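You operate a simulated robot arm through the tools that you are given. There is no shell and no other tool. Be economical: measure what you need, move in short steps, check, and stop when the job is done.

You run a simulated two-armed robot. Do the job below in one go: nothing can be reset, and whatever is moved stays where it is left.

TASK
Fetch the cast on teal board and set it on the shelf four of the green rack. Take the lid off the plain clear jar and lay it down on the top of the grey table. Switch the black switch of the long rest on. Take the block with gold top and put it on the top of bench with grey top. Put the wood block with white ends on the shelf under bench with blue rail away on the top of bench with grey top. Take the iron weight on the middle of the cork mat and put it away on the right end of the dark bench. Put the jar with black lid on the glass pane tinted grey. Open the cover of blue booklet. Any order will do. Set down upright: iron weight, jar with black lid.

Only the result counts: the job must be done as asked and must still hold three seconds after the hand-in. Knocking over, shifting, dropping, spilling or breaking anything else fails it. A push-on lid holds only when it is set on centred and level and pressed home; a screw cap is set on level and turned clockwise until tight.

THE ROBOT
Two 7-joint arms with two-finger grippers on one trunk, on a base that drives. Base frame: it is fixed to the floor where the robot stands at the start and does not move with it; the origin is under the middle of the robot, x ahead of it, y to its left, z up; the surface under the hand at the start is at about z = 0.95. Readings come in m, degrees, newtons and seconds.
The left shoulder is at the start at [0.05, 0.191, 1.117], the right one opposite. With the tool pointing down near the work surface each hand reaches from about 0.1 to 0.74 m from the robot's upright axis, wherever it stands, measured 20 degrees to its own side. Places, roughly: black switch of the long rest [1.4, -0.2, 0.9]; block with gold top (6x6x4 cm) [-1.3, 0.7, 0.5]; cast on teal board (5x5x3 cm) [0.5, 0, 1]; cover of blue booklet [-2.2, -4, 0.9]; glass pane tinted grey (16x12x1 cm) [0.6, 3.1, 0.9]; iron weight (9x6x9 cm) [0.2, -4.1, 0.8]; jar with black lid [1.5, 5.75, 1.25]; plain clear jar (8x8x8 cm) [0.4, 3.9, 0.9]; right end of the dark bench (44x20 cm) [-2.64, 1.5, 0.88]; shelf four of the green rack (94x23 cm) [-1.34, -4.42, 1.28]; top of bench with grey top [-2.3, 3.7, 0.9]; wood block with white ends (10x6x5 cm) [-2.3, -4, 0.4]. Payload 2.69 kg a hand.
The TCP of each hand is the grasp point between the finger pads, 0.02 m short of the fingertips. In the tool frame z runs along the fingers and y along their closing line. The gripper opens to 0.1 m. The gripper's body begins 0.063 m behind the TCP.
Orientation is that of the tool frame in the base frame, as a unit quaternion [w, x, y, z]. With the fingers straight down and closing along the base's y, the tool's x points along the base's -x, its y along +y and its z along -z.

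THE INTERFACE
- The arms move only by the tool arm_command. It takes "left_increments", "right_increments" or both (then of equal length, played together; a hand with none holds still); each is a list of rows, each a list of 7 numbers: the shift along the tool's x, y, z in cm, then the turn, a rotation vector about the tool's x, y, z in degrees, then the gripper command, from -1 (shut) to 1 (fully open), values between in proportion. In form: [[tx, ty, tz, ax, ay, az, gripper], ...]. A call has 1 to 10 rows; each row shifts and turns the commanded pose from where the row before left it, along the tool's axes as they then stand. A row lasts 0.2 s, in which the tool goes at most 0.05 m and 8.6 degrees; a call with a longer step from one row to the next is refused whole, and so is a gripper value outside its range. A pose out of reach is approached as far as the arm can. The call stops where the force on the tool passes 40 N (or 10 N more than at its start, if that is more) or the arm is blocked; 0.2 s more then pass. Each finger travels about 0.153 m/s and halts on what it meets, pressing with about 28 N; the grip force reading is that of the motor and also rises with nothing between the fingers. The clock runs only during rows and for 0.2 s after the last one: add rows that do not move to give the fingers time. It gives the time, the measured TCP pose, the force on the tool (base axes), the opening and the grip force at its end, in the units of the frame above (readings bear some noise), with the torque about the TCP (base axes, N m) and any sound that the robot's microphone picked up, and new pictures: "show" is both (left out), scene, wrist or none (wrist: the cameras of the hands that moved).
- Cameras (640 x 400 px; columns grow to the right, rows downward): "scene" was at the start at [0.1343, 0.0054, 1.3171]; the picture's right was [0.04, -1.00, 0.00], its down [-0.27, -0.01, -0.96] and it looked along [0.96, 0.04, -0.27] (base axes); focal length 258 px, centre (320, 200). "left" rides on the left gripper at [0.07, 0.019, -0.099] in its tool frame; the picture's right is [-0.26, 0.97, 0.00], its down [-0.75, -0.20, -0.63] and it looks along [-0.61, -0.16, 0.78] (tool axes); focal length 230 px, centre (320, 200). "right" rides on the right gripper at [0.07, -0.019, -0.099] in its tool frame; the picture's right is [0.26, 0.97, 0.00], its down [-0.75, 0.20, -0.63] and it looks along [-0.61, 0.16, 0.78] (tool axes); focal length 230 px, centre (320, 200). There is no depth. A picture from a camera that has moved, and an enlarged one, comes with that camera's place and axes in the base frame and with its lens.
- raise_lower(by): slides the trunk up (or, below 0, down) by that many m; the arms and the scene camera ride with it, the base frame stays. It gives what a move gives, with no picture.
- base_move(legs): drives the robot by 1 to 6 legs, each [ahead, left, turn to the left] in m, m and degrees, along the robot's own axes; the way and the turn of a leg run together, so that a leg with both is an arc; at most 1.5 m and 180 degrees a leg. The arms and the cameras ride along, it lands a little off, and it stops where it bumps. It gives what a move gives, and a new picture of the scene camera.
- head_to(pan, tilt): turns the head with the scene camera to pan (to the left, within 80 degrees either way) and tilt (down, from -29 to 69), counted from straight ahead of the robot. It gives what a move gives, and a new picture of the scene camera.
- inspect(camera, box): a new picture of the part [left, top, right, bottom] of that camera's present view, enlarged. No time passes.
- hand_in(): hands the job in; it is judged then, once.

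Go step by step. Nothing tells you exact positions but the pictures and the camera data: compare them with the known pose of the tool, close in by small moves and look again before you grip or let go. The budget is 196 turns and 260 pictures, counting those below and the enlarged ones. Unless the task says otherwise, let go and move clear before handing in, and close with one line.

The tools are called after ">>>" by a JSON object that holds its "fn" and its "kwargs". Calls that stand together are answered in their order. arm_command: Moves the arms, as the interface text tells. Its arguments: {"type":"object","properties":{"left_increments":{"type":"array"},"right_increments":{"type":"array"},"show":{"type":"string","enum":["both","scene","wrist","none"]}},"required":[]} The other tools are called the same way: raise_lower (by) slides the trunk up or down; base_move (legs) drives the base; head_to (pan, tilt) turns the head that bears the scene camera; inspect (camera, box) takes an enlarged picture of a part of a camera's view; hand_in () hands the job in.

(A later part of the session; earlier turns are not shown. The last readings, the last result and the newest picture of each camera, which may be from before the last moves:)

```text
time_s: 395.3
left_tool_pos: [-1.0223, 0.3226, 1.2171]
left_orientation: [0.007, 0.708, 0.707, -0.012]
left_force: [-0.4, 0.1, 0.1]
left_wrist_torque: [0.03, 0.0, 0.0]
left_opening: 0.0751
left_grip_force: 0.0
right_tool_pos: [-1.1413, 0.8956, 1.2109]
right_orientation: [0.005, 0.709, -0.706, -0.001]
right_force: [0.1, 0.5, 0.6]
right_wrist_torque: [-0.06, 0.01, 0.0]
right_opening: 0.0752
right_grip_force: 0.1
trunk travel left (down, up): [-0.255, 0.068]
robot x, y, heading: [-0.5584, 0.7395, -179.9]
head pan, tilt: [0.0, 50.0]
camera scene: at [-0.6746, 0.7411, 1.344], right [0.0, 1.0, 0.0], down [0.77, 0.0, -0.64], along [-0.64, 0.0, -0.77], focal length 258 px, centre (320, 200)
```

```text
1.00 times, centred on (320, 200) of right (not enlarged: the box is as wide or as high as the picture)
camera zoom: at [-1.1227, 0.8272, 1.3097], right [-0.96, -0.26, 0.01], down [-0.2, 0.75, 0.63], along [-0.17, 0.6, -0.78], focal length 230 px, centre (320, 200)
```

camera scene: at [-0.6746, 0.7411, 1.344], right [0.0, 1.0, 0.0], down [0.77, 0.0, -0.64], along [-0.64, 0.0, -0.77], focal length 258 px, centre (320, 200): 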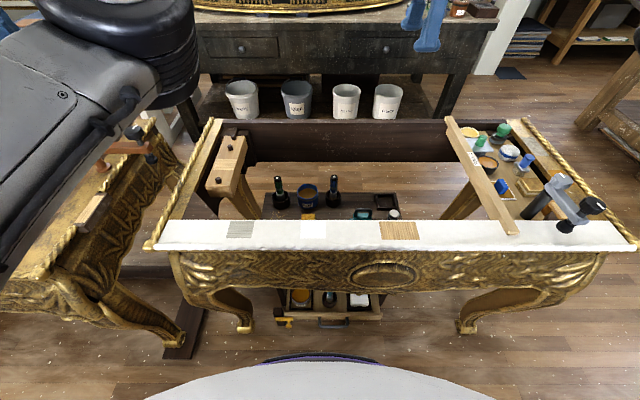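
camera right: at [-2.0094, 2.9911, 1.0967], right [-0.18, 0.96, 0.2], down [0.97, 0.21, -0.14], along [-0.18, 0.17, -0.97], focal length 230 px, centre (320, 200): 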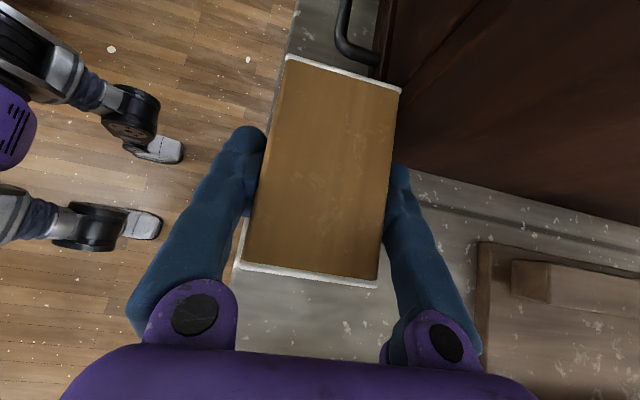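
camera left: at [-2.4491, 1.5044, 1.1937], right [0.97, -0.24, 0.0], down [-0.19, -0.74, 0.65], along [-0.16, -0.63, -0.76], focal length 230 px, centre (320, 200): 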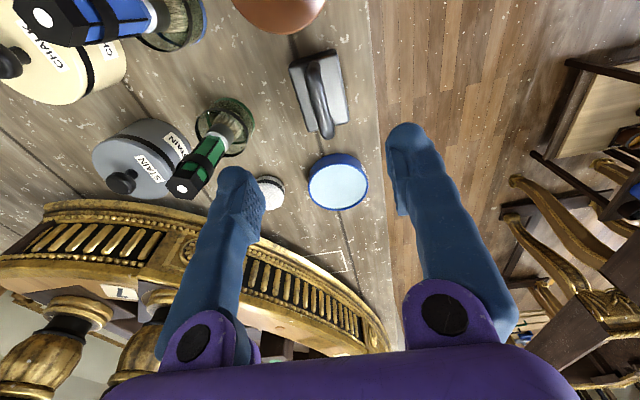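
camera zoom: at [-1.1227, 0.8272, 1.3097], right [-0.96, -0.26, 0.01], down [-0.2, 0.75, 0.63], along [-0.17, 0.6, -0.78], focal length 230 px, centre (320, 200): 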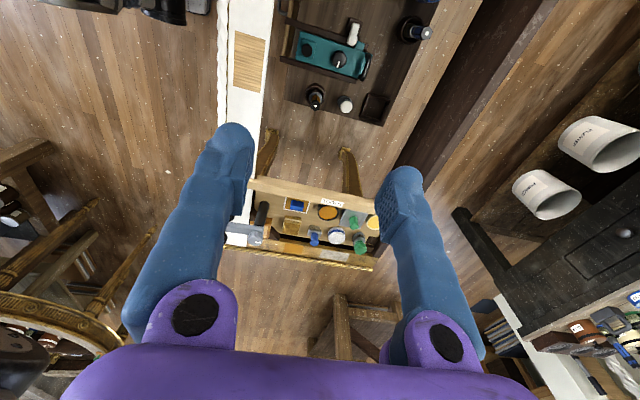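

The gold-topped block sits on a trolley inside the frame at about (-1.26, 0.70, 0.5), right behind the can. From the west aisle it's easier to reach. First I'll turn both hands back to their normal yaw.

>>> {"fn": "arm_command", "kwargs": {"right_increments": [[0, 0, -1, 0, 0, -8.6, 0.6], [0, 0, -1, 0, 0, -8.6, 0.6], [0, 0, -1, 0, 0, -8.6, 0.6], [0, 0, -1, 0, 0, -8.6, 0.6], [0, 0, 0, 0, 0, -8.6, 0.6], [0, 0, 0, 0, 0, -8.6, 0.6], [0, 0, 0, 0, 0, -8.6, 0.6], [0, 0, 0, 0, 0, -8.6, 0.6], [0, 0, 0, 0, 0, -8.6, 0.6], [0, 0, 0, 0, 0, -8.6, 0.6]], "left_increments": [[0, 0, -1, 0, 0, 8.6, 0.6], [0, 0, -1, 0, 0, 8.6, 0.6], [0, 0, -1, 0, 0, 8.6, 0.6], [0, 0, -1, 0, 0, 8.6, 0.6], [0, 0, 0, 0, 0, 8.6, 0.6], [0, 0, 0, 0, 0, 8.6, 0.6], [0, 0, 0, 0, 0, 8.6, 0.6], [0, 0, 0, 0, 0, 8.6, 0.6], [0, 0, 0, 0, 0, 8.6, 0.6], [0, 0, 0, 0, 0, 8.6, 0.6]], "show": "none"}}

>>> {"fn": "base_move", "kwargs": {"legs": [[0, -1.38, 0], [0.6, 0, 0], [0, 0, -90], [0, 0, -90]]}}

```text
time_s: 397.5
left_tool_pos: [-1.02, 0.3243, 1.2584]
left_orientation: [0.014, 0.999, 0.033, -0.003]
left_force: [-0.1, -0.7, -1.1]
left_wrist_torque: [-0.04, 0.01, 0.0]
left_opening: 0.0798
left_grip_force: 0.0
right_tool_pos: [-1.141, 0.896, 1.2509]
right_orientation: [0.004, 1.0, -0.031, -0.004]
right_force: [-0.7, 0.6, -0.2]
right_wrist_torque: [0.01, 0.01, 0.0]
right_opening: 0.0801
right_grip_force: 0.1
trunk travel left (down, up): [-0.255, 0.068]
robot x, y, heading: [-0.5569, 0.741, -179.7]
head pan, tilt: [0.0, 50.0]
```

```text
time_s: 420.2
left_tool_pos: [-0.6771, 2.5177, 1.2584]
left_orientation: [0.003, -0.024, 1.0, 0.014]
left_force: [0.1, 0.2, -0.1]
left_wrist_torque: [-0.02, 0.02, 0.01]
left_opening: 0.0798
left_grip_force: 0.0
right_tool_pos: [-0.5666, 1.9442, 1.2518]
right_orientation: [0.003, 0.042, 0.999, 0.003]
right_force: [0.1, 0.1, 0.5]
right_wrist_torque: [0.02, -0.01, -0.01]
right_opening: 0.0801
right_grip_force: 0.1
trunk travel left (down, up): [-0.255, 0.068]
robot x, y, heading: [-1.1492, 2.1156, -0.9]
head pan, tilt: [0.0, 50.0]
camera scene: at [-1.0292, 2.1105, 1.344], right [-0.02, -1.0, 0.0], down [-0.77, 0.01, -0.64], along [0.64, -0.01, -0.77], focal length 258 px, centre (320, 200)
```

scene: 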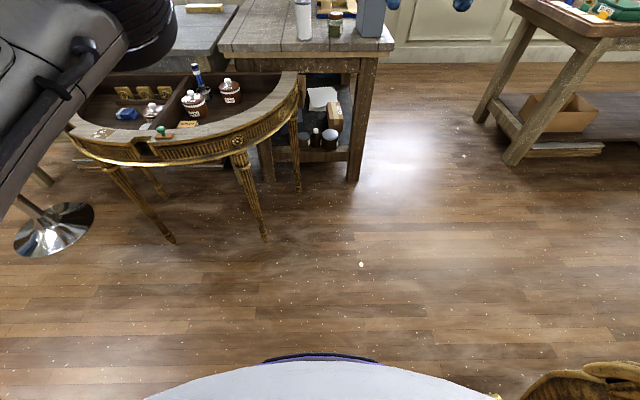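

>>> {"fn": "base_move", "kwargs": {"legs": [[-0.82, 0, 0.9], [0, -0.6, 0], [0, -0.55, 0]]}}

>>> {"fn": "inspect", "kwargs": {"camera": "right", "box": [0, 0, 640, 400]}}

```text
time_s: 434.6
left_tool_pos: [-1.4735, 1.4112, 1.2579]
left_orientation: [0.003, -0.042, 0.999, 0.013]
left_force: [-0.2, -0.1, 0.0]
left_wrist_torque: [-0.01, -0.03, 0.05]
left_opening: 0.08
left_grip_force: 0.2
right_tool_pos: [-1.3441, 0.8406, 1.2501]
right_orientation: [0.003, 0.025, 1.0, 0.003]
right_force: [-0.7, 0.0, 0.4]
right_wrist_torque: [0.02, -0.01, -0.01]
right_opening: 0.08
right_grip_force: 0.1
trunk travel left (down, up): [-0.255, 0.068]
robot x, y, heading: [-1.9297, 0.99, 1.1]
head pan, tilt: [0.0, 50.0]
camera scene: at [-1.8112, 0.9912, 1.344], right [0.02, -1.0, 0.0], down [-0.77, -0.01, -0.64], along [0.64, 0.01, -0.77], focal length 258 px, centre (320, 200)
```

scene: 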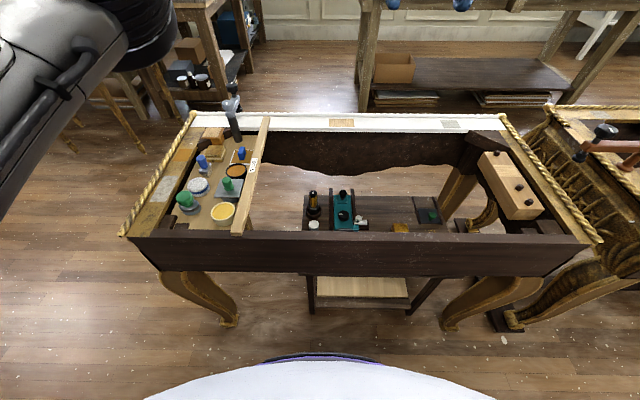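

```text
1.00 times, centred on (320, 200) of right (not enlarged: the box is as wide or as high as the picture)
camera zoom: at [-1.4154, 0.8253, 1.3493], right [-0.21, 0.98, 0.0], down [0.75, 0.16, 0.64], along [0.62, 0.14, -0.77], focal length 230 px, centre (320, 200)
```

zoom: 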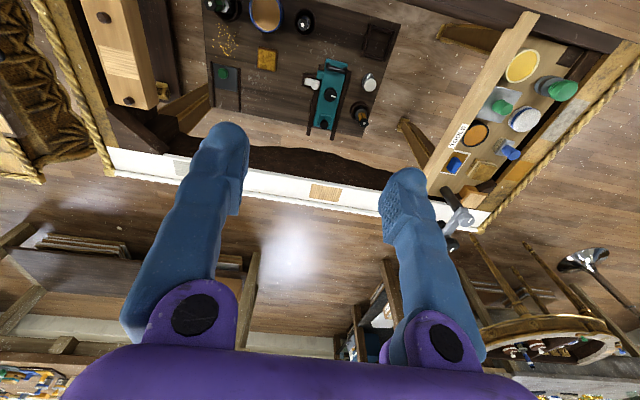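

Clear view: gold-topped block at (-1.264, 0.692), can behind it at x≈-1.38. I'll shift to y≈0.88 and creep forward to x≈-1.77.

>>> {"fn": "base_move", "kwargs": {"legs": [[0, -0.11, -1.1], [0.155, 0, 0]]}}

>>> {"fn": "arm_command", "kwargs": {"right_increments": [[2, -1, 4, 0, -7.5, -2.5, 0.7], [2, -1, 4, 0, -7.5, 0, 0.7], [2, -1, 4, 0, 0, 0, 0.7], [2, 0, 4, 0, 0, 0, 0.7]], "show": "both"}}

```text
time_s: 437.3
left_tool_pos: [-1.3233, 1.2929, 1.256]
left_orientation: [0.003, -0.031, 0.999, 0.012]
left_force: [-0.1, 0.0, 0.0]
left_wrist_torque: [-0.02, -0.04, 0.03]
left_opening: 0.0798
left_grip_force: 0.0
right_tool_pos: [-1.2064, 0.7208, 1.2503]
right_orientation: [0.004, 0.034, 0.999, 0.004]
right_force: [0.5, 0.1, -0.4]
right_wrist_torque: [0.0, 0.0, 0.03]
right_opening: 0.0799
right_grip_force: 0.0
trunk travel left (down, up): [-0.255, 0.068]
robot x, y, heading: [-1.7898, 0.8832, 0.0]
head pan, tilt: [0.0, 50.0]
stopped in leg 2: the robot was blocked; the commanded pose is now the measured one
camera scene: at [-1.6699, 0.8803, 1.344], right [0.0, -1.0, 0.0], down [-0.77, 0.0, -0.64], along [0.64, 0.0, -0.77], focal length 258 px, centre (320, 200)
```

scene: 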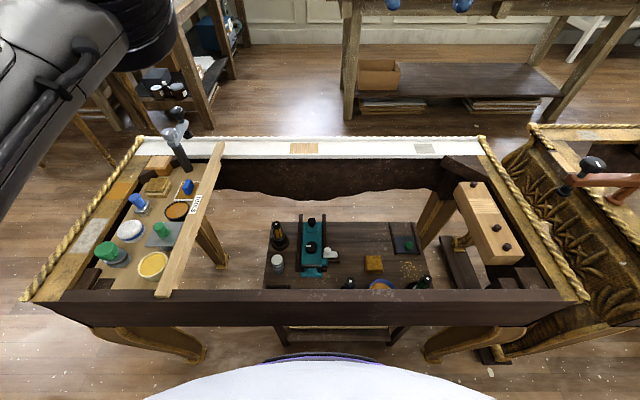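

```text
time_s: 438.3
left_tool_pos: [-1.3235, 1.2928, 1.2563]
left_orientation: [0.001, -0.032, 0.999, 0.013]
left_force: [0.3, -0.3, -0.4]
left_wrist_torque: [-0.04, -0.04, 0.01]
left_opening: 0.0799
left_grip_force: 0.2
right_tool_pos: [-1.2574, 0.695, 1.0788]
right_orientation: [0.133, 0.013, 0.991, 0.001]
right_force: [-0.4, 0.5, 0.3]
right_wrist_torque: [-0.01, -0.01, 0.02]
right_opening: 0.085
right_grip_force: 0.0
trunk travel left (down, up): [-0.255, 0.068]
robot x, y, heading: [-1.7894, 0.8821, -0.1]
head pan, tilt: [0.0, 50.0]
camera scene: at [-1.6693, 0.8801, 1.344], right [0.0, -1.0, 0.0], down [-0.77, 0.0, -0.64], along [0.64, 0.0, -0.77], focal length 258 px, centre (320, 200)
camera right: at [-1.3521, 0.6786, 1.1555], right [-0.22, 0.97, -0.07], down [0.56, 0.18, 0.81], along [0.8, 0.14, -0.59], focal length 230 px, centre (320, 200)
```

scene: 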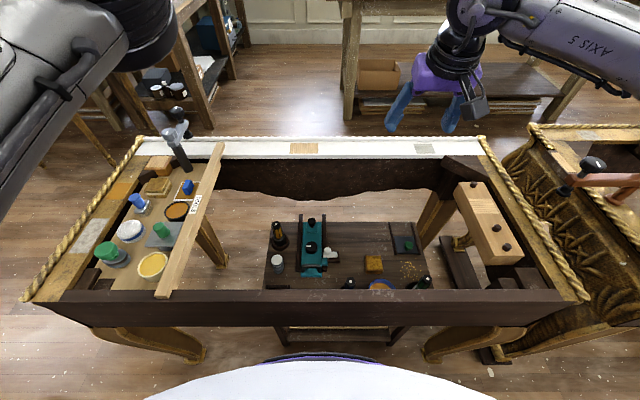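
right: 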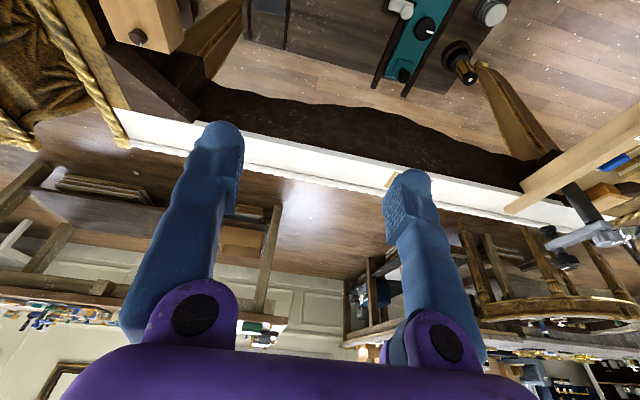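

Descend towards the block through the opening, in two stages.

>>> {"fn": "arm_command", "kwargs": {"right_increments": [[1.27, 0, 4.42, 0, 0, 0, 0.7], [1.27, 0, 4.42, 0, 0, 0, 0.7], [1.27, 0, 4.42, 0, 0, 0, 0.7], [1.27, 0, 4.42, 0, 0, 0, 0.7], [1.27, 0, 4.42, 0, 0, 0, 0.7], [1.27, 0, 4.42, 0, 0, 0, 0.7], [1.27, 0, 4.42, 0, 0, 0, 0.7]], "show": "both"}}

```text
time_s: 439.9
left_tool_pos: [-1.3231, 1.2938, 1.2569]
left_orientation: [0.002, -0.031, 0.999, 0.013]
left_force: [-0.3, 0.0, -0.6]
left_wrist_torque: [0.0, -0.02, 0.01]
left_opening: 0.0799
left_grip_force: 0.0
right_tool_pos: [-1.2583, 0.6956, 0.7569]
right_orientation: [0.134, 0.013, 0.991, 0.0]
right_force: [-0.4, 0.5, -1.0]
right_wrist_torque: [-0.04, -0.02, -0.01]
right_opening: 0.0851
right_grip_force: 0.0
trunk travel left (down, up): [-0.255, 0.068]
robot x, y, heading: [-1.7861, 0.8805, -0.2]
head pan, tilt: [0.0, 50.0]
camera scene: at [-1.6689, 0.8803, 1.344], right [0.0, -1.0, 0.0], down [-0.77, 0.0, -0.64], along [0.64, 0.0, -0.77], focal length 258 px, centre (320, 200)
camera right: at [-1.3533, 0.6798, 0.834], right [-0.22, 0.97, -0.07], down [0.56, 0.18, 0.81], along [0.8, 0.14, -0.59], focal length 230 px, centre (320, 200)
```

scene: 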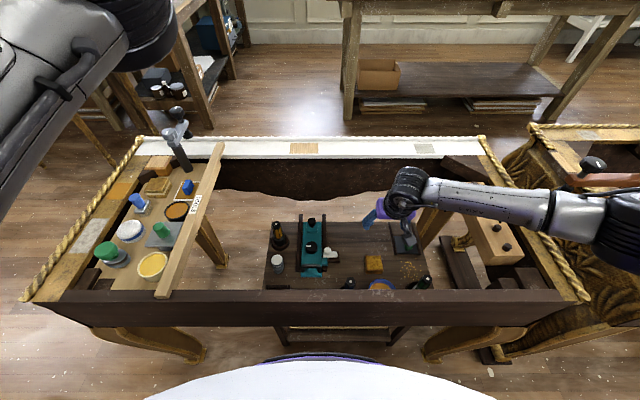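
right: 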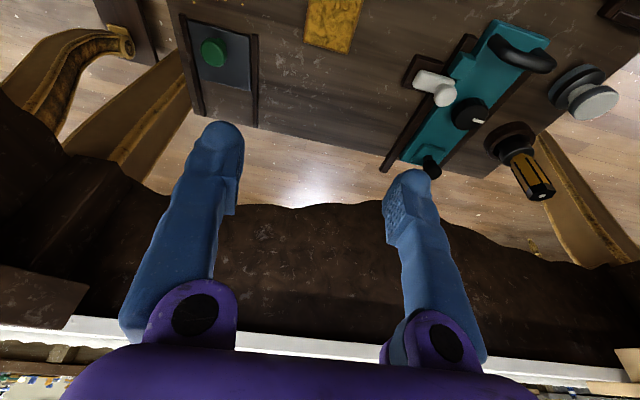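

The arm should straighten as it goes lower. I'll reduce the tilt to ~10° and continue in small stages, checking the rail clearance.

>>> {"fn": "arm_command", "kwargs": {"right_increments": [[0.5, 0, 0, 0, 5, 0, 0.7], [1.3, -0.1, 3.5, 0, 0, 0, 0.7], [1.3, -0.1, 3.5, 0, 0, 0, 0.7], [1.0, -0.1, 3.5, 0, 0, 0, 0.7]], "show": "both"}}

```text
time_s: 440.9
left_tool_pos: [-1.3224, 1.2933, 1.2558]
left_orientation: [0.002, -0.031, 0.999, 0.014]
left_force: [-0.2, 0.6, -0.5]
left_wrist_torque: [-0.02, 0.01, 0.02]
left_opening: 0.0798
left_grip_force: 0.0
right_tool_pos: [-1.2836, 0.6926, 0.6468]
right_orientation: [0.089, 0.013, 0.996, 0.001]
right_force: [0.0, 0.0, -0.2]
right_wrist_torque: [0.0, 0.01, -0.02]
right_opening: 0.0847
right_grip_force: 0.0
trunk travel left (down, up): [-0.255, 0.068]
robot x, y, heading: [-1.7873, 0.8797, -0.1]
head pan, tilt: [0.0, 50.0]
camera scene: at [-1.6691, 0.8803, 1.344], right [0.0, -1.0, 0.0], down [-0.77, 0.0, -0.64], along [0.64, 0.0, -0.77], focal length 258 px, centre (320, 200)
camera right: at [-1.3699, 0.6773, 0.7321], right [-0.23, 0.97, -0.04], down [0.63, 0.18, 0.75], along [0.74, 0.15, -0.65], focal length 230 px, centre (320, 200)
```

scene: 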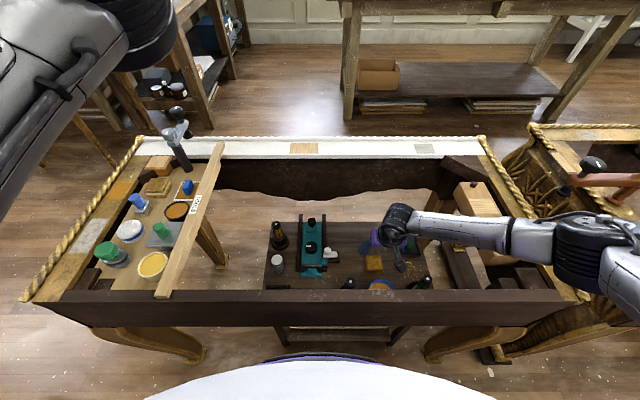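
right: 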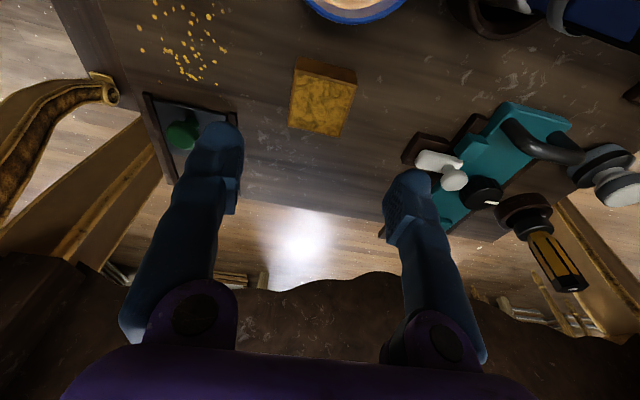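

>>> {"fn": "arm_command", "kwargs": {"right_increments": [[0.6, 0, 3.0, 0, 0, -4, 0.7], [0.6, 0, 3.0, 0, 0, 0, 0.7], [0.5, 0, 2.8, 0, 0, 0, 0.7]], "show": "both"}}

```text
time_s: 441.7
left_tool_pos: [-1.3226, 1.2934, 1.2567]
left_orientation: [0.002, -0.032, 0.999, 0.013]
left_force: [-0.1, 0.1, -0.1]
left_wrist_torque: [-0.01, -0.04, -0.02]
left_opening: 0.0799
left_grip_force: 0.0
right_tool_pos: [-1.2818, 0.69, 0.5557]
right_orientation: [0.09, -0.022, 0.996, -0.003]
right_force: [-0.6, 0.2, -0.7]
right_wrist_torque: [0.01, 0.0, 0.01]
right_opening: 0.0852
right_grip_force: 0.1
trunk travel left (down, up): [-0.255, 0.068]
robot x, y, heading: [-1.788, 0.8764, -0.3]
head pan, tilt: [0.0, 50.0]
camera scene: at [-1.6691, 0.8805, 1.344], right [0.0, -1.0, 0.0], down [-0.77, 0.0, -0.64], along [0.64, 0.0, -0.77], focal length 258 px, centre (320, 200)
camera right: at [-1.3674, 0.6696, 0.6405], right [-0.3, 0.95, -0.06], down [0.62, 0.24, 0.75], along [0.73, 0.19, -0.66], focal length 230 px, centre (320, 200)
```

scene: 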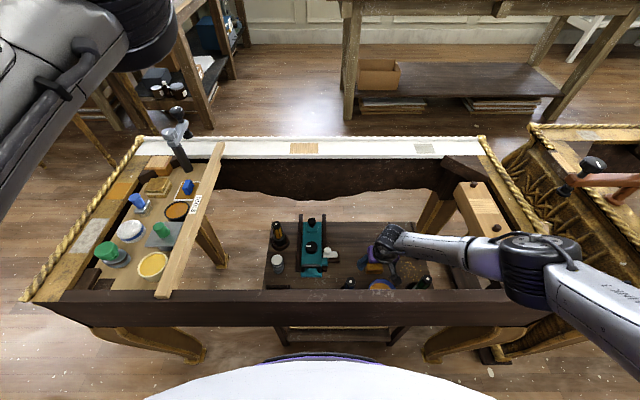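
right: 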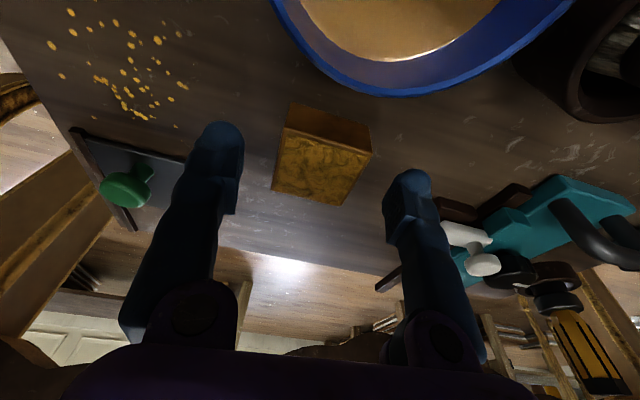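

>>> {"fn": "arm_command", "kwargs": {"right_increments": [[0.1, 0.4, 2.0, 0, 0, -3.5, 0.7], [0.1, 0, 1.7, 0, 0, 0, 0.7], [0, 0, 0, 0, 0, 0, 0], [0, 0, 0, 0, 0, 0, -1], [0, 0, 0, 0, 0, 0, -1]], "show": "both"}}

```text
time_s: 442.9
left_tool_pos: [-1.3238, 1.294, 1.2574]
left_orientation: [0.001, -0.031, 0.999, 0.013]
left_force: [-0.7, 0.6, -0.2]
left_wrist_torque: [-0.02, 0.0, -0.01]
left_opening: 0.0801
left_grip_force: 0.1
right_tool_pos: [-1.2772, 0.6947, 0.5194]
right_orientation: [0.09, -0.054, 0.994, -0.005]
right_force: [-0.9, 0.1, 0.1]
right_wrist_torque: [-0.04, 0.0, 0.01]
right_opening: 0.0552
right_grip_force: 27.8
trunk travel left (down, up): [-0.255, 0.068]
robot x, y, heading: [-1.7841, 0.8781, 0.0]
head pan, tilt: [0.0, 50.0]
camera scene: at [-1.6693, 0.8803, 1.344], right [0.0, -1.0, 0.0], down [-0.77, 0.0, -0.64], along [0.64, 0.0, -0.77], focal length 258 px, centre (320, 200)
camera right: at [-1.3625, 0.6699, 0.6048], right [-0.35, 0.93, -0.07], down [0.6, 0.28, 0.75], along [0.72, 0.22, -0.66], focal length 230 px, centre (320, 200)
```

scene: 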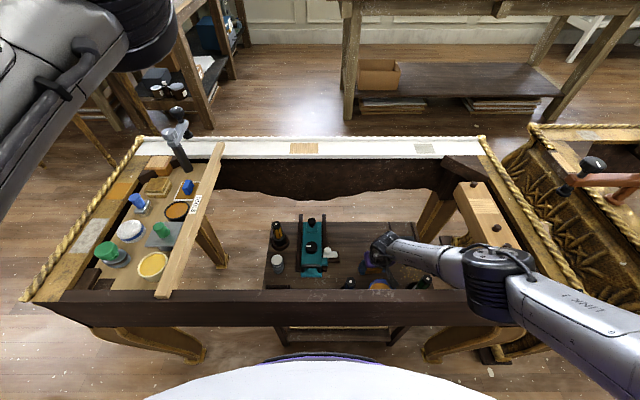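
right: 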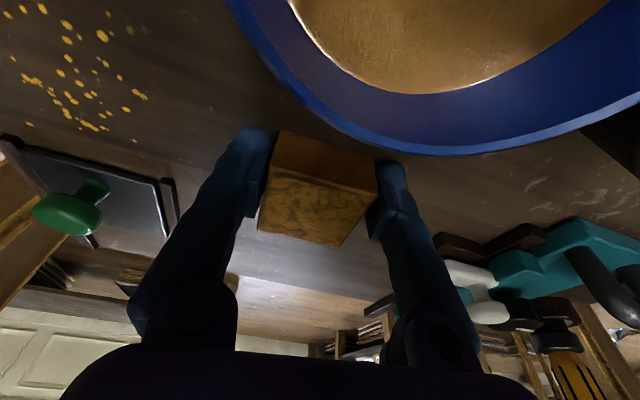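

Gripped (5.5 cm). Lift straight up.

>>> {"fn": "arm_command", "kwargs": {"right_increments": [[-0.3, 0, -1.5, 0, 0, 0, -1], [-0.6, 0, -3.5, 0, 0, 0, -1], [-0.7, 0, -3.94, 0, 0, 0, -1], [-0.7, 0, -3.94, 0, 0, 0, -1], [-0.7, 0, -3.94, 0, 0, 0, -1], [-0.7, 0, -3.94, 0, 0, 0, -1], [-0.7, 0, -3.94, 0, 0, 0, -1], [-0.7, 0, -3.94, 0, 0, 0, -1], [-0.7, 0, -3.94, 0, 0, 0, -1], [-0.7, 0, -3.94, 0, 0, 0, -1]], "show": "both"}}

```text
time_s: 445.1
left_tool_pos: [-1.3235, 1.2929, 1.2571]
left_orientation: [0.002, -0.032, 0.999, 0.012]
left_force: [-0.2, 0.1, -0.4]
left_wrist_torque: [0.0, -0.01, -0.02]
left_opening: 0.08
left_grip_force: 0.1
right_tool_pos: [-1.2813, 0.7001, 0.8909]
right_orientation: [0.09, -0.053, 0.994, -0.007]
right_force: [0.0, 0.0, 0.3]
right_wrist_torque: [0.01, -0.02, -0.02]
right_opening: 0.055
right_grip_force: 27.7
trunk travel left (down, up): [-0.255, 0.068]
robot x, y, heading: [-1.7829, 0.8792, 0.0]
head pan, tilt: [0.0, 50.0]
camera scene: at [-1.6697, 0.8805, 1.344], right [0.0, -1.0, 0.0], down [-0.77, 0.0, -0.64], along [0.64, 0.0, -0.77], focal length 258 px, centre (320, 200)
camera right: at [-1.3652, 0.6755, 0.9771], right [-0.35, 0.93, -0.07], down [0.6, 0.28, 0.75], along [0.72, 0.22, -0.66], focal length 230 px, centre (320, 200)
```

scene: 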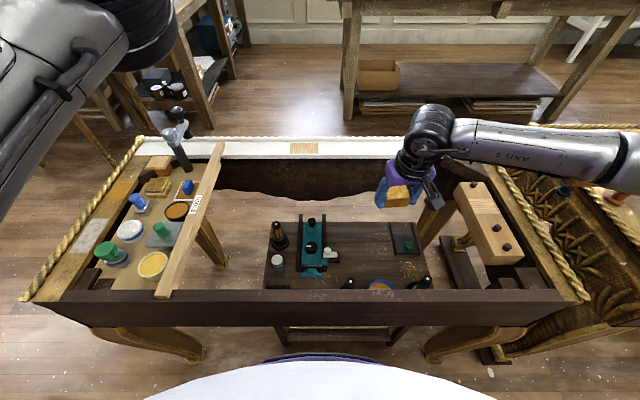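
right: 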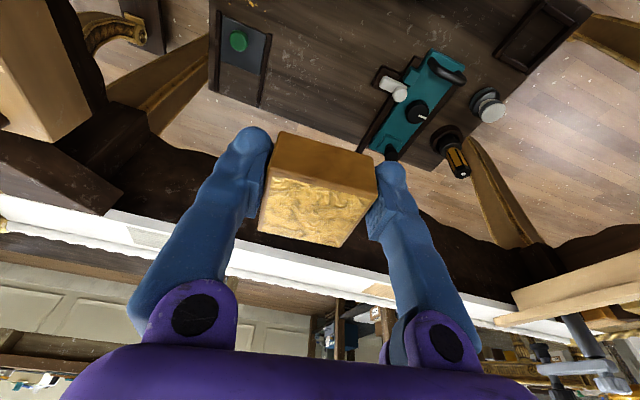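

Got it. Raise higher, then drive out of the aisle and north to the grey bench.

>>> {"fn": "arm_command", "kwargs": {"right_increments": [[-0.7, 0, -3.94, 0, 0, 0, -1], [-0.7, 0, -3.94, 0, 0, 0, -1], [-0.7, 0, -3.94, 0, 0, 0, -1], [-0.7, 0, -3.94, 0, 0, 0, -1], [-0.7, 0, -3.94, 0, 0, 0, -1], [-0.7, 0, -3.94, 0, 0, 0, -1], [-0.7, 0, -3.94, 0, 0, 0, -1], [-0.7, 0, -3.94, 0, 0, 0, -1]], "show": "none"}}

>>> {"fn": "base_move", "kwargs": {"legs": [[-0.15, 0, 0], [0, 0.6, 0], [0, 0.6, 0], [0, 0, 90]]}}

>>> {"fn": "head_to", "kwargs": {"pan": 0, "tilt": 30}}

```text
time_s: 446.9
left_tool_pos: [-1.3233, 1.2945, 1.2562]
left_orientation: [0.002, -0.032, 0.999, 0.012]
left_force: [-0.1, 0.4, 0.8]
left_wrist_torque: [-0.01, -0.04, 0.02]
left_opening: 0.08
left_grip_force: 0.1
right_tool_pos: [-1.2819, 0.7103, 1.2138]
right_orientation: [0.091, -0.053, 0.994, -0.006]
right_force: [0.8, -0.5, -0.1]
right_wrist_torque: [0.0, 0.02, -0.03]
right_opening: 0.0548
right_grip_force: 28.1
trunk travel left (down, up): [-0.255, 0.068]
robot x, y, heading: [-1.7866, 0.882, -0.1]
head pan, tilt: [0.0, 50.0]
```

```text
time_s: 462.8
left_tool_pos: [-2.3677, 2.5343, 1.257]
left_orientation: [0.008, 0.738, -0.675, -0.01]
left_force: [0.3, 0.3, 0.2]
left_wrist_torque: [-0.02, 0.01, -0.01]
left_opening: 0.0802
left_grip_force: 0.0
right_tool_pos: [-1.783, 2.5899, 1.2129]
right_orientation: [-0.067, 0.749, -0.657, -0.06]
right_force: [-0.4, -0.4, -0.5]
right_wrist_torque: [-0.01, 0.02, -0.02]
right_opening: 0.0548
right_grip_force: 28.1
trunk travel left (down, up): [-0.255, 0.068]
robot x, y, heading: [-1.9413, 2.0813, 91.2]
head pan, tilt: [0.0, 50.0]
camera scene: at [-1.943, 2.198, 1.344], right [1.0, 0.02, 0.0], down [0.02, -0.77, -0.64], along [-0.01, 0.64, -0.77], focal length 258 px, centre (320, 200)
```

scene: 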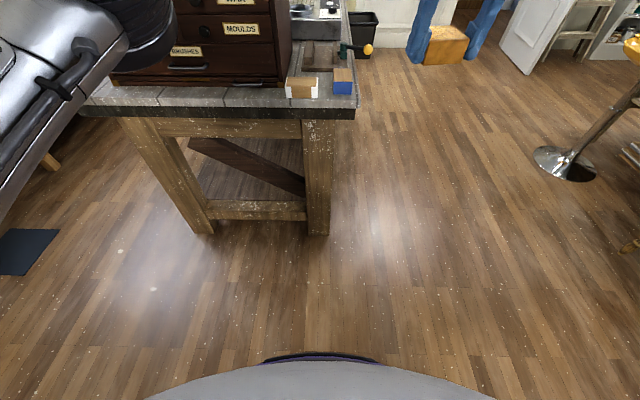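

```text
time_s: 463.6
left_tool_pos: [-2.3664, 2.5333, 1.2558]
left_orientation: [0.009, 0.737, -0.675, -0.01]
left_force: [-0.2, 0.1, 0.3]
left_wrist_torque: [0.01, 0.0, -0.01]
left_opening: 0.0802
left_grip_force: 0.1
right_tool_pos: [-1.7835, 2.5881, 1.2138]
right_orientation: [-0.067, 0.749, -0.656, -0.06]
right_force: [0.1, 0.5, -1.2]
right_wrist_torque: [-0.02, 0.04, 0.05]
right_opening: 0.0548
right_grip_force: 28.0
trunk travel left (down, up): [-0.255, 0.068]
robot x, y, heading: [-1.9422, 2.0806, 91.1]
head pan, tilt: [0.0, 30.0]
camera scene: at [-1.9432, 2.2115, 1.3734], right [1.0, 0.02, 0.0], down [0.01, -0.5, -0.87], along [-0.02, 0.87, -0.5], focal length 258 px, centre (320, 200)
```

scene: 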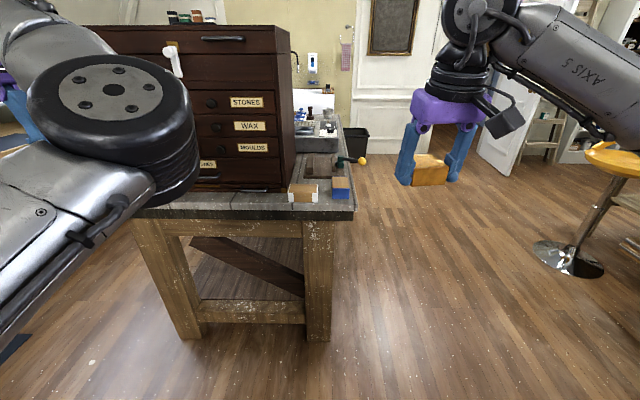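

>>> {"fn": "base_move", "kwargs": {"legs": [[0, 0.24, -1.1], [0.4, 0, 0]]}}

>>> {"fn": "inspect", "kwargs": {"camera": "right", "box": [0, 0, 640, 400]}}

```text
time_s: 468.4
left_tool_pos: [-2.5982, 2.9345, 1.2572]
left_orientation: [0.009, 0.731, -0.682, -0.01]
left_force: [0.0, 0.1, 0.1]
left_wrist_torque: [-0.01, 0.02, 0.0]
left_opening: 0.0799
left_grip_force: 0.0
right_tool_pos: [-2.0139, 2.9794, 1.2134]
right_orientation: [-0.067, 0.743, -0.663, -0.059]
right_force: [-0.3, -0.2, -0.9]
right_wrist_torque: [-0.04, 0.02, 0.02]
right_opening: 0.0545
right_grip_force: 28.1
trunk travel left (down, up): [-0.255, 0.068]
robot x, y, heading: [-2.1836, 2.4695, 90.4]
head pan, tilt: [0.0, 30.0]
camera scene: at [-2.18, 2.6058, 1.3734], right [1.0, 0.01, 0.0], down [0.0, -0.5, -0.87], along [-0.01, 0.87, -0.5], focal length 258 px, centre (320, 200)
```

scene: 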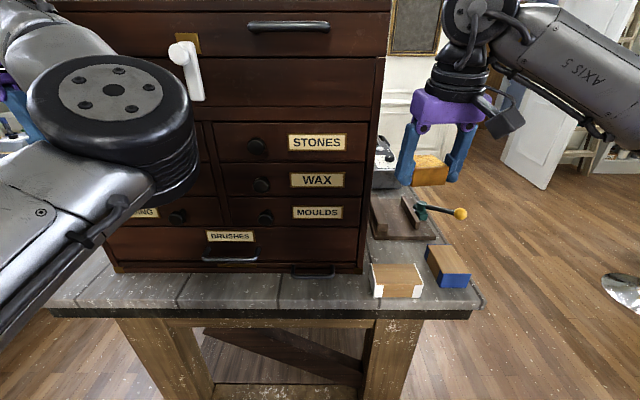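

```text
1.00 times, centred on (320, 200) of right (not enlarged: the box is as wide or as high as the picture)
camera zoom: at [-1.9876, 2.8968, 1.2988], right [-0.93, -0.36, -0.07], down [-0.28, 0.6, 0.75], along [-0.23, 0.72, -0.66], focal length 230 px, centre (320, 200)
```

zoom: 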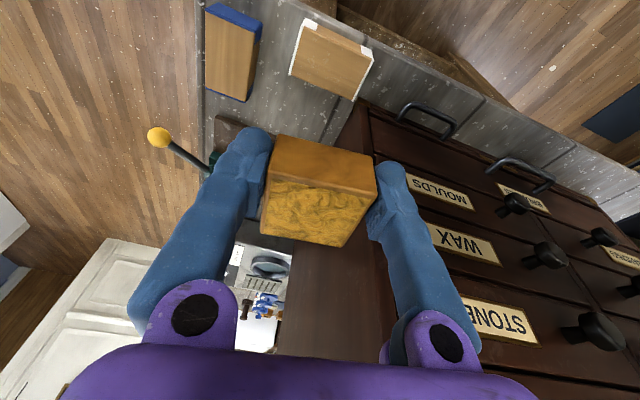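

>>> {"fn": "arm_command", "kwargs": {"right_increments": [[-1.6, 0.58, 4.26, 0, 0, 0, -1], [-1.6, 0.58, 4.26, 0, 0, 0, -1], [-1.6, 0.58, 4.26, 0, 0, 0, -1], [-1.6, 0.58, 4.26, 0, 0, 0, -1], [-1.6, 0.58, 4.26, 0, 0, 0, -1], [-1.6, 0.58, 4.26, 0, 0, 0, -1]], "show": "wrist"}}

>>> {"fn": "inspect", "kwargs": {"camera": "scene", "box": [340, 160, 500, 300]}}

```text
time_s: 469.8
left_tool_pos: [-2.5942, 2.937, 1.2554]
left_orientation: [0.008, 0.729, -0.685, -0.01]
left_force: [0.1, 0.3, -0.4]
left_wrist_torque: [-0.03, -0.06, 0.02]
left_opening: 0.0801
left_grip_force: 0.1
right_tool_pos: [-2.0362, 3.1204, 0.9839]
right_orientation: [-0.072, 0.73, -0.678, -0.056]
right_force: [24.5, -2.9, 2.6]
right_wrist_torque: [0.19, 3.06, 0.17]
right_opening: 0.0546
right_grip_force: 27.6
trunk travel left (down, up): [-0.255, 0.068]
robot x, y, heading: [-2.1739, 2.4694, 90.1]
head pan, tilt: [0.0, 30.0]
stopped in row 6 (right hand): the force on the tool passed its limit at 118 N (the readings are from after the stop); the commanded pose is now the measured one
camera right: at [-2.0153, 3.0351, 1.0688], right [-0.94, -0.32, -0.07], down [-0.27, 0.61, 0.75], along [-0.2, 0.73, -0.66], focal length 230 px, centre (320, 200)
```

right: 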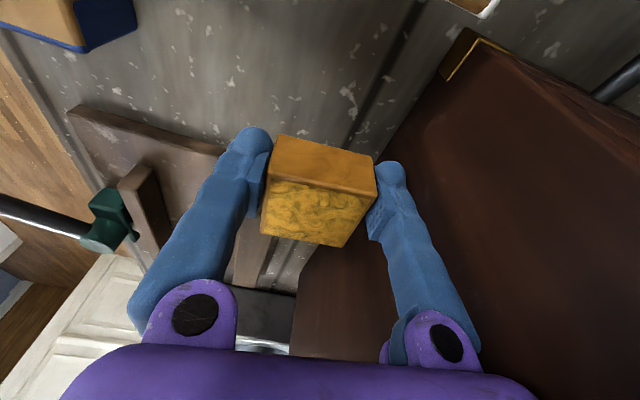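

```text
2.86 times, centred on (420, 230) of scene
camera zoom: at [-2.1775, 2.6052, 1.3729], right [1.0, 0.0, 0.0], down [0.0, -0.5, -0.87], along [0.0, 0.87, -0.5], focal length 738 px, centre (34, 114)
```

zoom: 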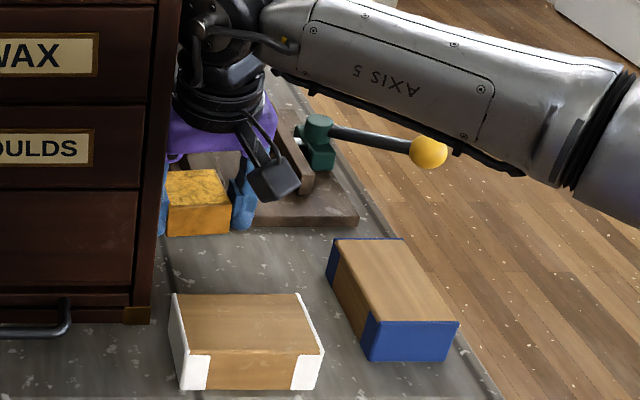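

I had the lateral sign wrong and touched the cabinet side; it seems unmoved. Shift right (+x) 4 cm.

>>> {"fn": "arm_command", "kwargs": {"right_increments": [[0, -2, 0, 0, 0, 0, -1], [0, -2.4, 0, 0, 0, 0, -1]], "show": "wrist"}}

>>> {"fn": "inspect", "kwargs": {"camera": "scene", "box": [340, 160, 500, 300]}}

```text
time_s: 470.4
left_tool_pos: [-2.5942, 2.9363, 1.2574]
left_orientation: [0.007, 0.73, -0.683, -0.011]
left_force: [0.0, 0.1, -0.4]
left_wrist_torque: [0.0, 0.0, 0.0]
left_opening: 0.0799
left_grip_force: 0.0
right_tool_pos: [-2.0015, 3.1229, 0.9837]
right_orientation: [-0.07, 0.735, -0.672, -0.059]
right_force: [-0.2, -0.6, -1.4]
right_wrist_torque: [0.0, 0.02, -0.01]
right_opening: 0.0547
right_grip_force: 27.7
trunk travel left (down, up): [-0.255, 0.068]
robot x, y, heading: [-2.1804, 2.4728, 89.9]
head pan, tilt: [0.0, 30.0]
camera right: at [-1.9777, 3.0378, 1.0696], right [-0.94, -0.34, -0.07], down [-0.27, 0.6, 0.75], along [-0.21, 0.72, -0.66], focal length 230 px, centre (320, 200)
```

right: 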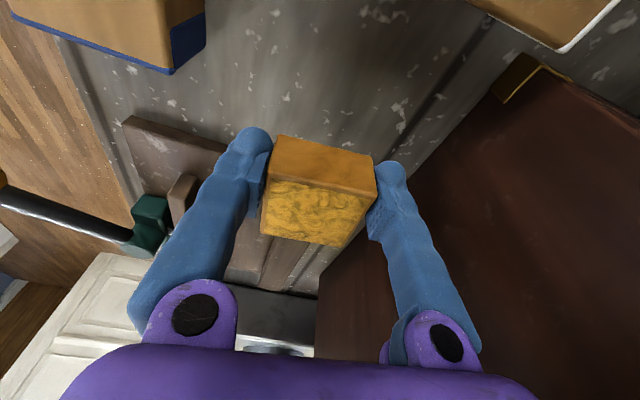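

```text
2.86 times, centred on (420, 230) of scene
camera zoom: at [-2.1774, 2.6051, 1.3734], right [1.0, 0.0, 0.0], down [0.0, -0.5, -0.87], along [0.0, 0.87, -0.5], focal length 738 px, centre (34, 114)
```

zoom: 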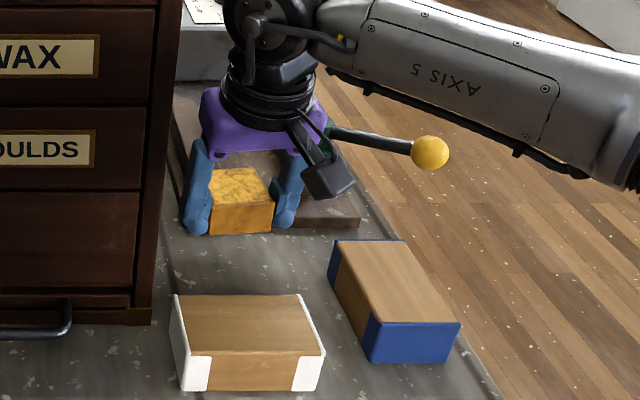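

>>> {"fn": "arm_command", "kwargs": {"right_increments": [[0.9, 0, 1.4, 0, 0, 0, -1], [0.9, 0, 1.4, 0, 0, 0, -1], [0.09, 0, 0.5, 0, 0, 0, -1]], "show": "none"}}

>>> {"fn": "arm_command", "kwargs": {"right_increments": [[0.09, 0, 0.5, 0, 0, 0, -1]], "show": "none"}}

>>> {"fn": "arm_command", "kwargs": {"right_increments": [[0.09, 0, 0.5, 0, 0, 0, -1]], "show": "none"}}

>>> {"fn": "inspect", "kwargs": {"camera": "scene", "box": [340, 160, 500, 300]}}

```text
time_s: 471.2
left_tool_pos: [-2.5952, 2.9355, 1.2571]
left_orientation: [0.008, 0.73, -0.683, -0.011]
left_force: [-0.4, -0.4, 0.4]
left_wrist_torque: [0.01, 0.0, -0.05]
left_opening: 0.0801
left_grip_force: 0.1
right_tool_pos: [-1.9992, 3.111, 0.9489]
right_orientation: [-0.071, 0.734, -0.673, -0.058]
right_force: [0.0, 0.0, -0.5]
right_wrist_torque: [0.04, 0.0, 0.04]
right_opening: 0.0547
right_grip_force: 27.5
trunk travel left (down, up): [-0.255, 0.068]
robot x, y, heading: [-2.1783, 2.4716, 90.1]
head pan, tilt: [0.0, 30.0]
```

```text
time_s: 471.6
left_tool_pos: [-2.5949, 2.9354, 1.258]
left_orientation: [0.008, 0.73, -0.683, -0.011]
left_force: [0.1, 1.2, 0.2]
left_wrist_torque: [-0.03, -0.01, 0.02]
left_opening: 0.0804
left_grip_force: 0.0
right_tool_pos: [-1.9991, 3.112, 0.945]
right_orientation: [-0.072, 0.734, -0.673, -0.058]
right_force: [1.6, 1.0, 3.2]
right_wrist_torque: [-0.05, 0.09, 0.01]
right_opening: 0.0548
right_grip_force: 27.8
trunk travel left (down, up): [-0.255, 0.068]
robot x, y, heading: [-2.1787, 2.4742, 90.0]
head pan, tilt: [0.0, 30.0]
```

```text
time_s: 472.0
left_tool_pos: [-2.5962, 2.9341, 1.2593]
left_orientation: [0.006, 0.729, -0.684, -0.011]
left_force: [0.4, -0.7, 0.7]
left_wrist_torque: [0.01, 0.0, -0.03]
left_opening: 0.0799
left_grip_force: 0.1
right_tool_pos: [-1.9989, 3.1099, 0.9443]
right_orientation: [-0.073, 0.733, -0.673, -0.06]
right_force: [1.2, -0.2, 20.6]
right_wrist_torque: [-0.2, 0.05, 0.02]
right_opening: 0.0546
right_grip_force: 27.4
trunk travel left (down, up): [-0.255, 0.068]
robot x, y, heading: [-2.1796, 2.4711, 89.7]
head pan, tilt: [0.0, 30.0]
```

```text
2.86 times, centred on (420, 230) of scene
camera zoom: at [-2.1789, 2.6028, 1.3741], right [1.0, 0.0, 0.0], down [0.0, -0.5, -0.87], along [0.0, 0.87, -0.5], focal length 738 px, centre (34, 114)
```

zoom: 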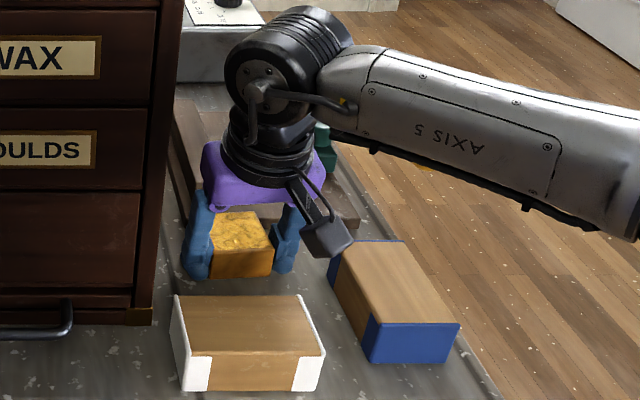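

Contact. Release (moderately) and rise straight up.

>>> {"fn": "arm_command", "kwargs": {"right_increments": [[0, 0, 0, 0, 0, 0, 0.4], [0, 0, 0, 0, 0, 0, 0.4], [-0.35, 0, -2, 0, 0, 0, 0.4], [-0.6, 0, -3.5, 0, 0, 0, 0.4], [-0.6, 0, -3.9, 0, 0, 0, 0.4], [-0.6, 0, -3.9, 0, 0, 0, 0.4], [-0.6, 0, -3.9, 0, 0, 0, 0.4], [-0.6, 0, -3.9, 0, 0, 0, 0.4], [-0.6, 0, -3.9, 0, 0, 0, 0.4]], "show": "none"}}

>>> {"fn": "inspect", "kwargs": {"camera": "scene", "box": [340, 160, 500, 300]}}

>>> {"fn": "base_move", "kwargs": {"legs": [[-0.5, 0, 0], [0, 0, -90], [1.2, 0.3, 0]]}}

>>> {"fn": "head_to", "kwargs": {"pan": 15, "tilt": 20}}

```text
time_s: 474.0
left_tool_pos: [-2.5949, 2.9355, 1.2574]
left_orientation: [0.007, 0.73, -0.683, -0.011]
left_force: [0.7, 0.4, 0.8]
left_wrist_torque: [0.0, -0.01, 0.03]
left_opening: 0.0799
left_grip_force: 0.0
right_tool_pos: [-2.0046, 3.1023, 1.1938]
right_orientation: [-0.07, 0.734, -0.673, -0.058]
right_force: [-0.4, -0.5, 0.5]
right_wrist_torque: [0.01, 0.02, -0.01]
right_opening: 0.0699
right_grip_force: 0.0
trunk travel left (down, up): [-0.255, 0.068]
robot x, y, heading: [-2.1805, 2.4743, 89.9]
head pan, tilt: [0.0, 30.0]
```

```text
2.86 times, centred on (420, 230) of scene
camera zoom: at [-2.179, 2.6044, 1.3735], right [1.0, 0.0, 0.0], down [0.0, -0.5, -0.87], along [0.0, 0.87, -0.5], focal length 738 px, centre (34, 114)
```

zoom: 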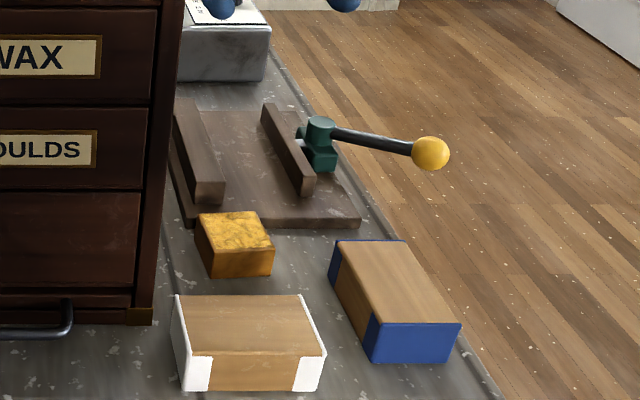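

```text
time_s: 476.9
left_tool_pos: [-2.5869, 2.4536, 1.2567]
left_orientation: [0.006, 0.727, -0.686, -0.011]
left_force: [0.1, -0.2, -0.5]
left_wrist_torque: [0.0, 0.03, 0.01]
left_opening: 0.0801
left_grip_force: 0.1
right_tool_pos: [-1.9959, 2.6167, 1.1929]
right_orientation: [-0.071, 0.732, -0.675, -0.059]
right_force: [1.4, -0.2, 0.4]
right_wrist_torque: [-0.05, 0.03, -0.04]
right_opening: 0.0699
right_grip_force: 0.0
trunk travel left (down, up): [-0.255, 0.068]
robot x, y, heading: [-2.1733, 1.9885, 89.6]
head pan, tilt: [0.0, 30.0]
stopped in leg 1: the robot was blocked; the commanded pose is now the measured one
camera scene: at [-2.172, 2.1205, 1.3736], right [1.0, -0.01, 0.0], down [0.0, -0.5, -0.87], along [0.0, 0.87, -0.5], focal length 258 px, centre (320, 200)
```

scene: 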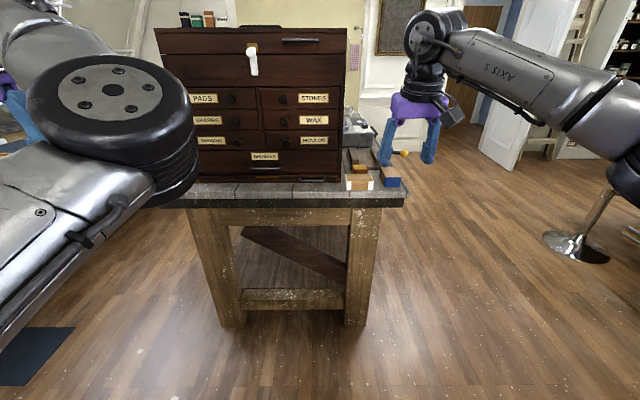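

```text
time_s: 477.6
left_tool_pos: [-2.5884, 2.4545, 1.2562]
left_orientation: [0.007, 0.727, -0.686, -0.01]
left_force: [0.0, -0.3, 0.2]
left_wrist_torque: [0.0, 0.0, 0.0]
left_opening: 0.0799
left_grip_force: 0.1
right_tool_pos: [-1.9973, 2.6174, 1.1937]
right_orientation: [-0.072, 0.732, -0.675, -0.058]
right_force: [0.4, 0.4, -0.1]
right_wrist_torque: [0.03, -0.03, -0.01]
right_opening: 0.0701
right_grip_force: 0.0
trunk travel left (down, up): [-0.255, 0.068]
robot x, y, heading: [-2.1797, 1.987, 89.8]
head pan, tilt: [15.0, 20.0]
camera scene: at [-2.1974, 2.1201, 1.3895], right [0.97, 0.25, 0.0], down [0.09, -0.33, -0.94], along [-0.24, 0.91, -0.34], focal length 258 px, centre (320, 200)
```

scene: 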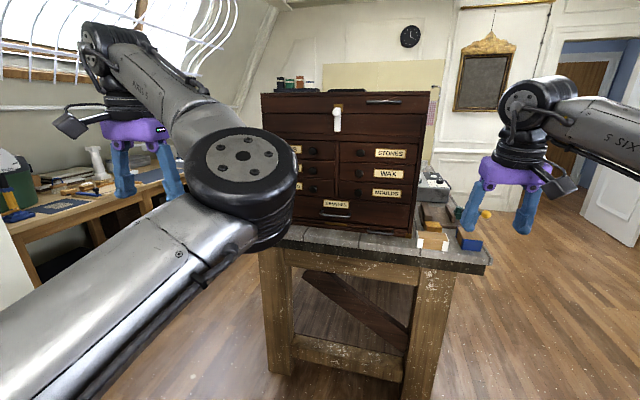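

Both blocks are on the grey bench. Now head east for the jars; first a look at that side.

>>> {"fn": "base_move", "kwargs": {"legs": [[0.2, 0, 0], [0, 0, -60], [0.6, 0, 0]]}}

>>> {"fn": "head_to", "kwargs": {"pan": 0, "tilt": 18}}

```text
time_s: 484.9
left_tool_pos: [-1.4407, 3.0688, 1.2555]
left_orientation: [-0.002, -0.284, 0.959, 0.012]
left_force: [-0.2, -0.1, 0.9]
left_wrist_torque: [0.01, 0.0, -0.02]
left_opening: 0.08
left_grip_force: 0.1
right_tool_pos: [-1.0057, 2.635, 1.1928]
right_orientation: [0.09, -0.293, 0.952, 0.014]
right_force: [0.1, 1.0, 0.1]
right_wrist_torque: [0.02, 0.04, -0.01]
right_opening: 0.0701
right_grip_force: 0.0
trunk travel left (down, up): [-0.255, 0.068]
robot x, y, heading: [-1.6434, 2.4794, 29.4]
head pan, tilt: [15.0, 20.0]
camera scene: at [-1.5388, 2.5662, 1.3895], right [0.7, -0.72, 0.0], down [-0.25, -0.24, -0.94], along [0.67, 0.66, -0.34], focal length 258 px, centre (320, 200)
```

scene: 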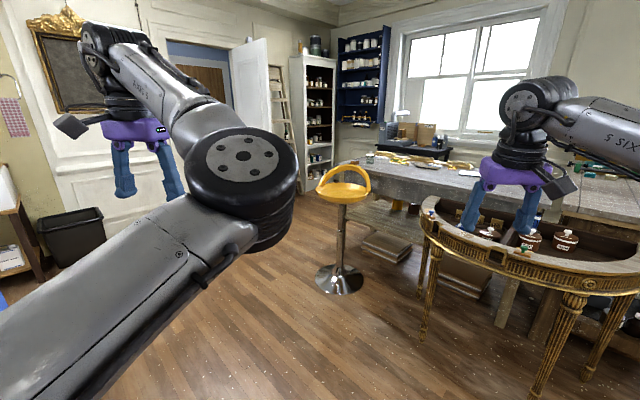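

```text
time_s: 485.7
left_tool_pos: [-1.4416, 3.0695, 1.2558]
left_orientation: [0.0, -0.284, 0.959, 0.013]
left_force: [-0.3, 0.2, 0.3]
left_wrist_torque: [-0.01, 0.01, 0.01]
left_opening: 0.0799
left_grip_force: 0.0
right_tool_pos: [-1.0069, 2.6355, 1.1932]
right_orientation: [0.091, -0.292, 0.952, 0.015]
right_force: [0.6, -0.4, 0.1]
right_wrist_torque: [-0.01, 0.01, 0.02]
right_opening: 0.07
right_grip_force: 0.0
trunk travel left (down, up): [-0.255, 0.068]
robot x, y, heading: [-1.6415, 2.4823, 29.2]
head pan, tilt: [0.0, 18.0]
camera scene: at [-1.5245, 2.5467, 1.3928], right [0.49, -0.87, 0.0], down [-0.27, -0.15, -0.95], along [0.83, 0.47, -0.31], focal length 258 px, centre (320, 200)
```

scene: 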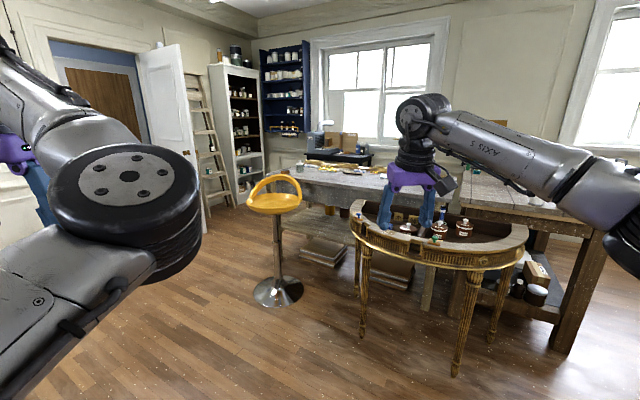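

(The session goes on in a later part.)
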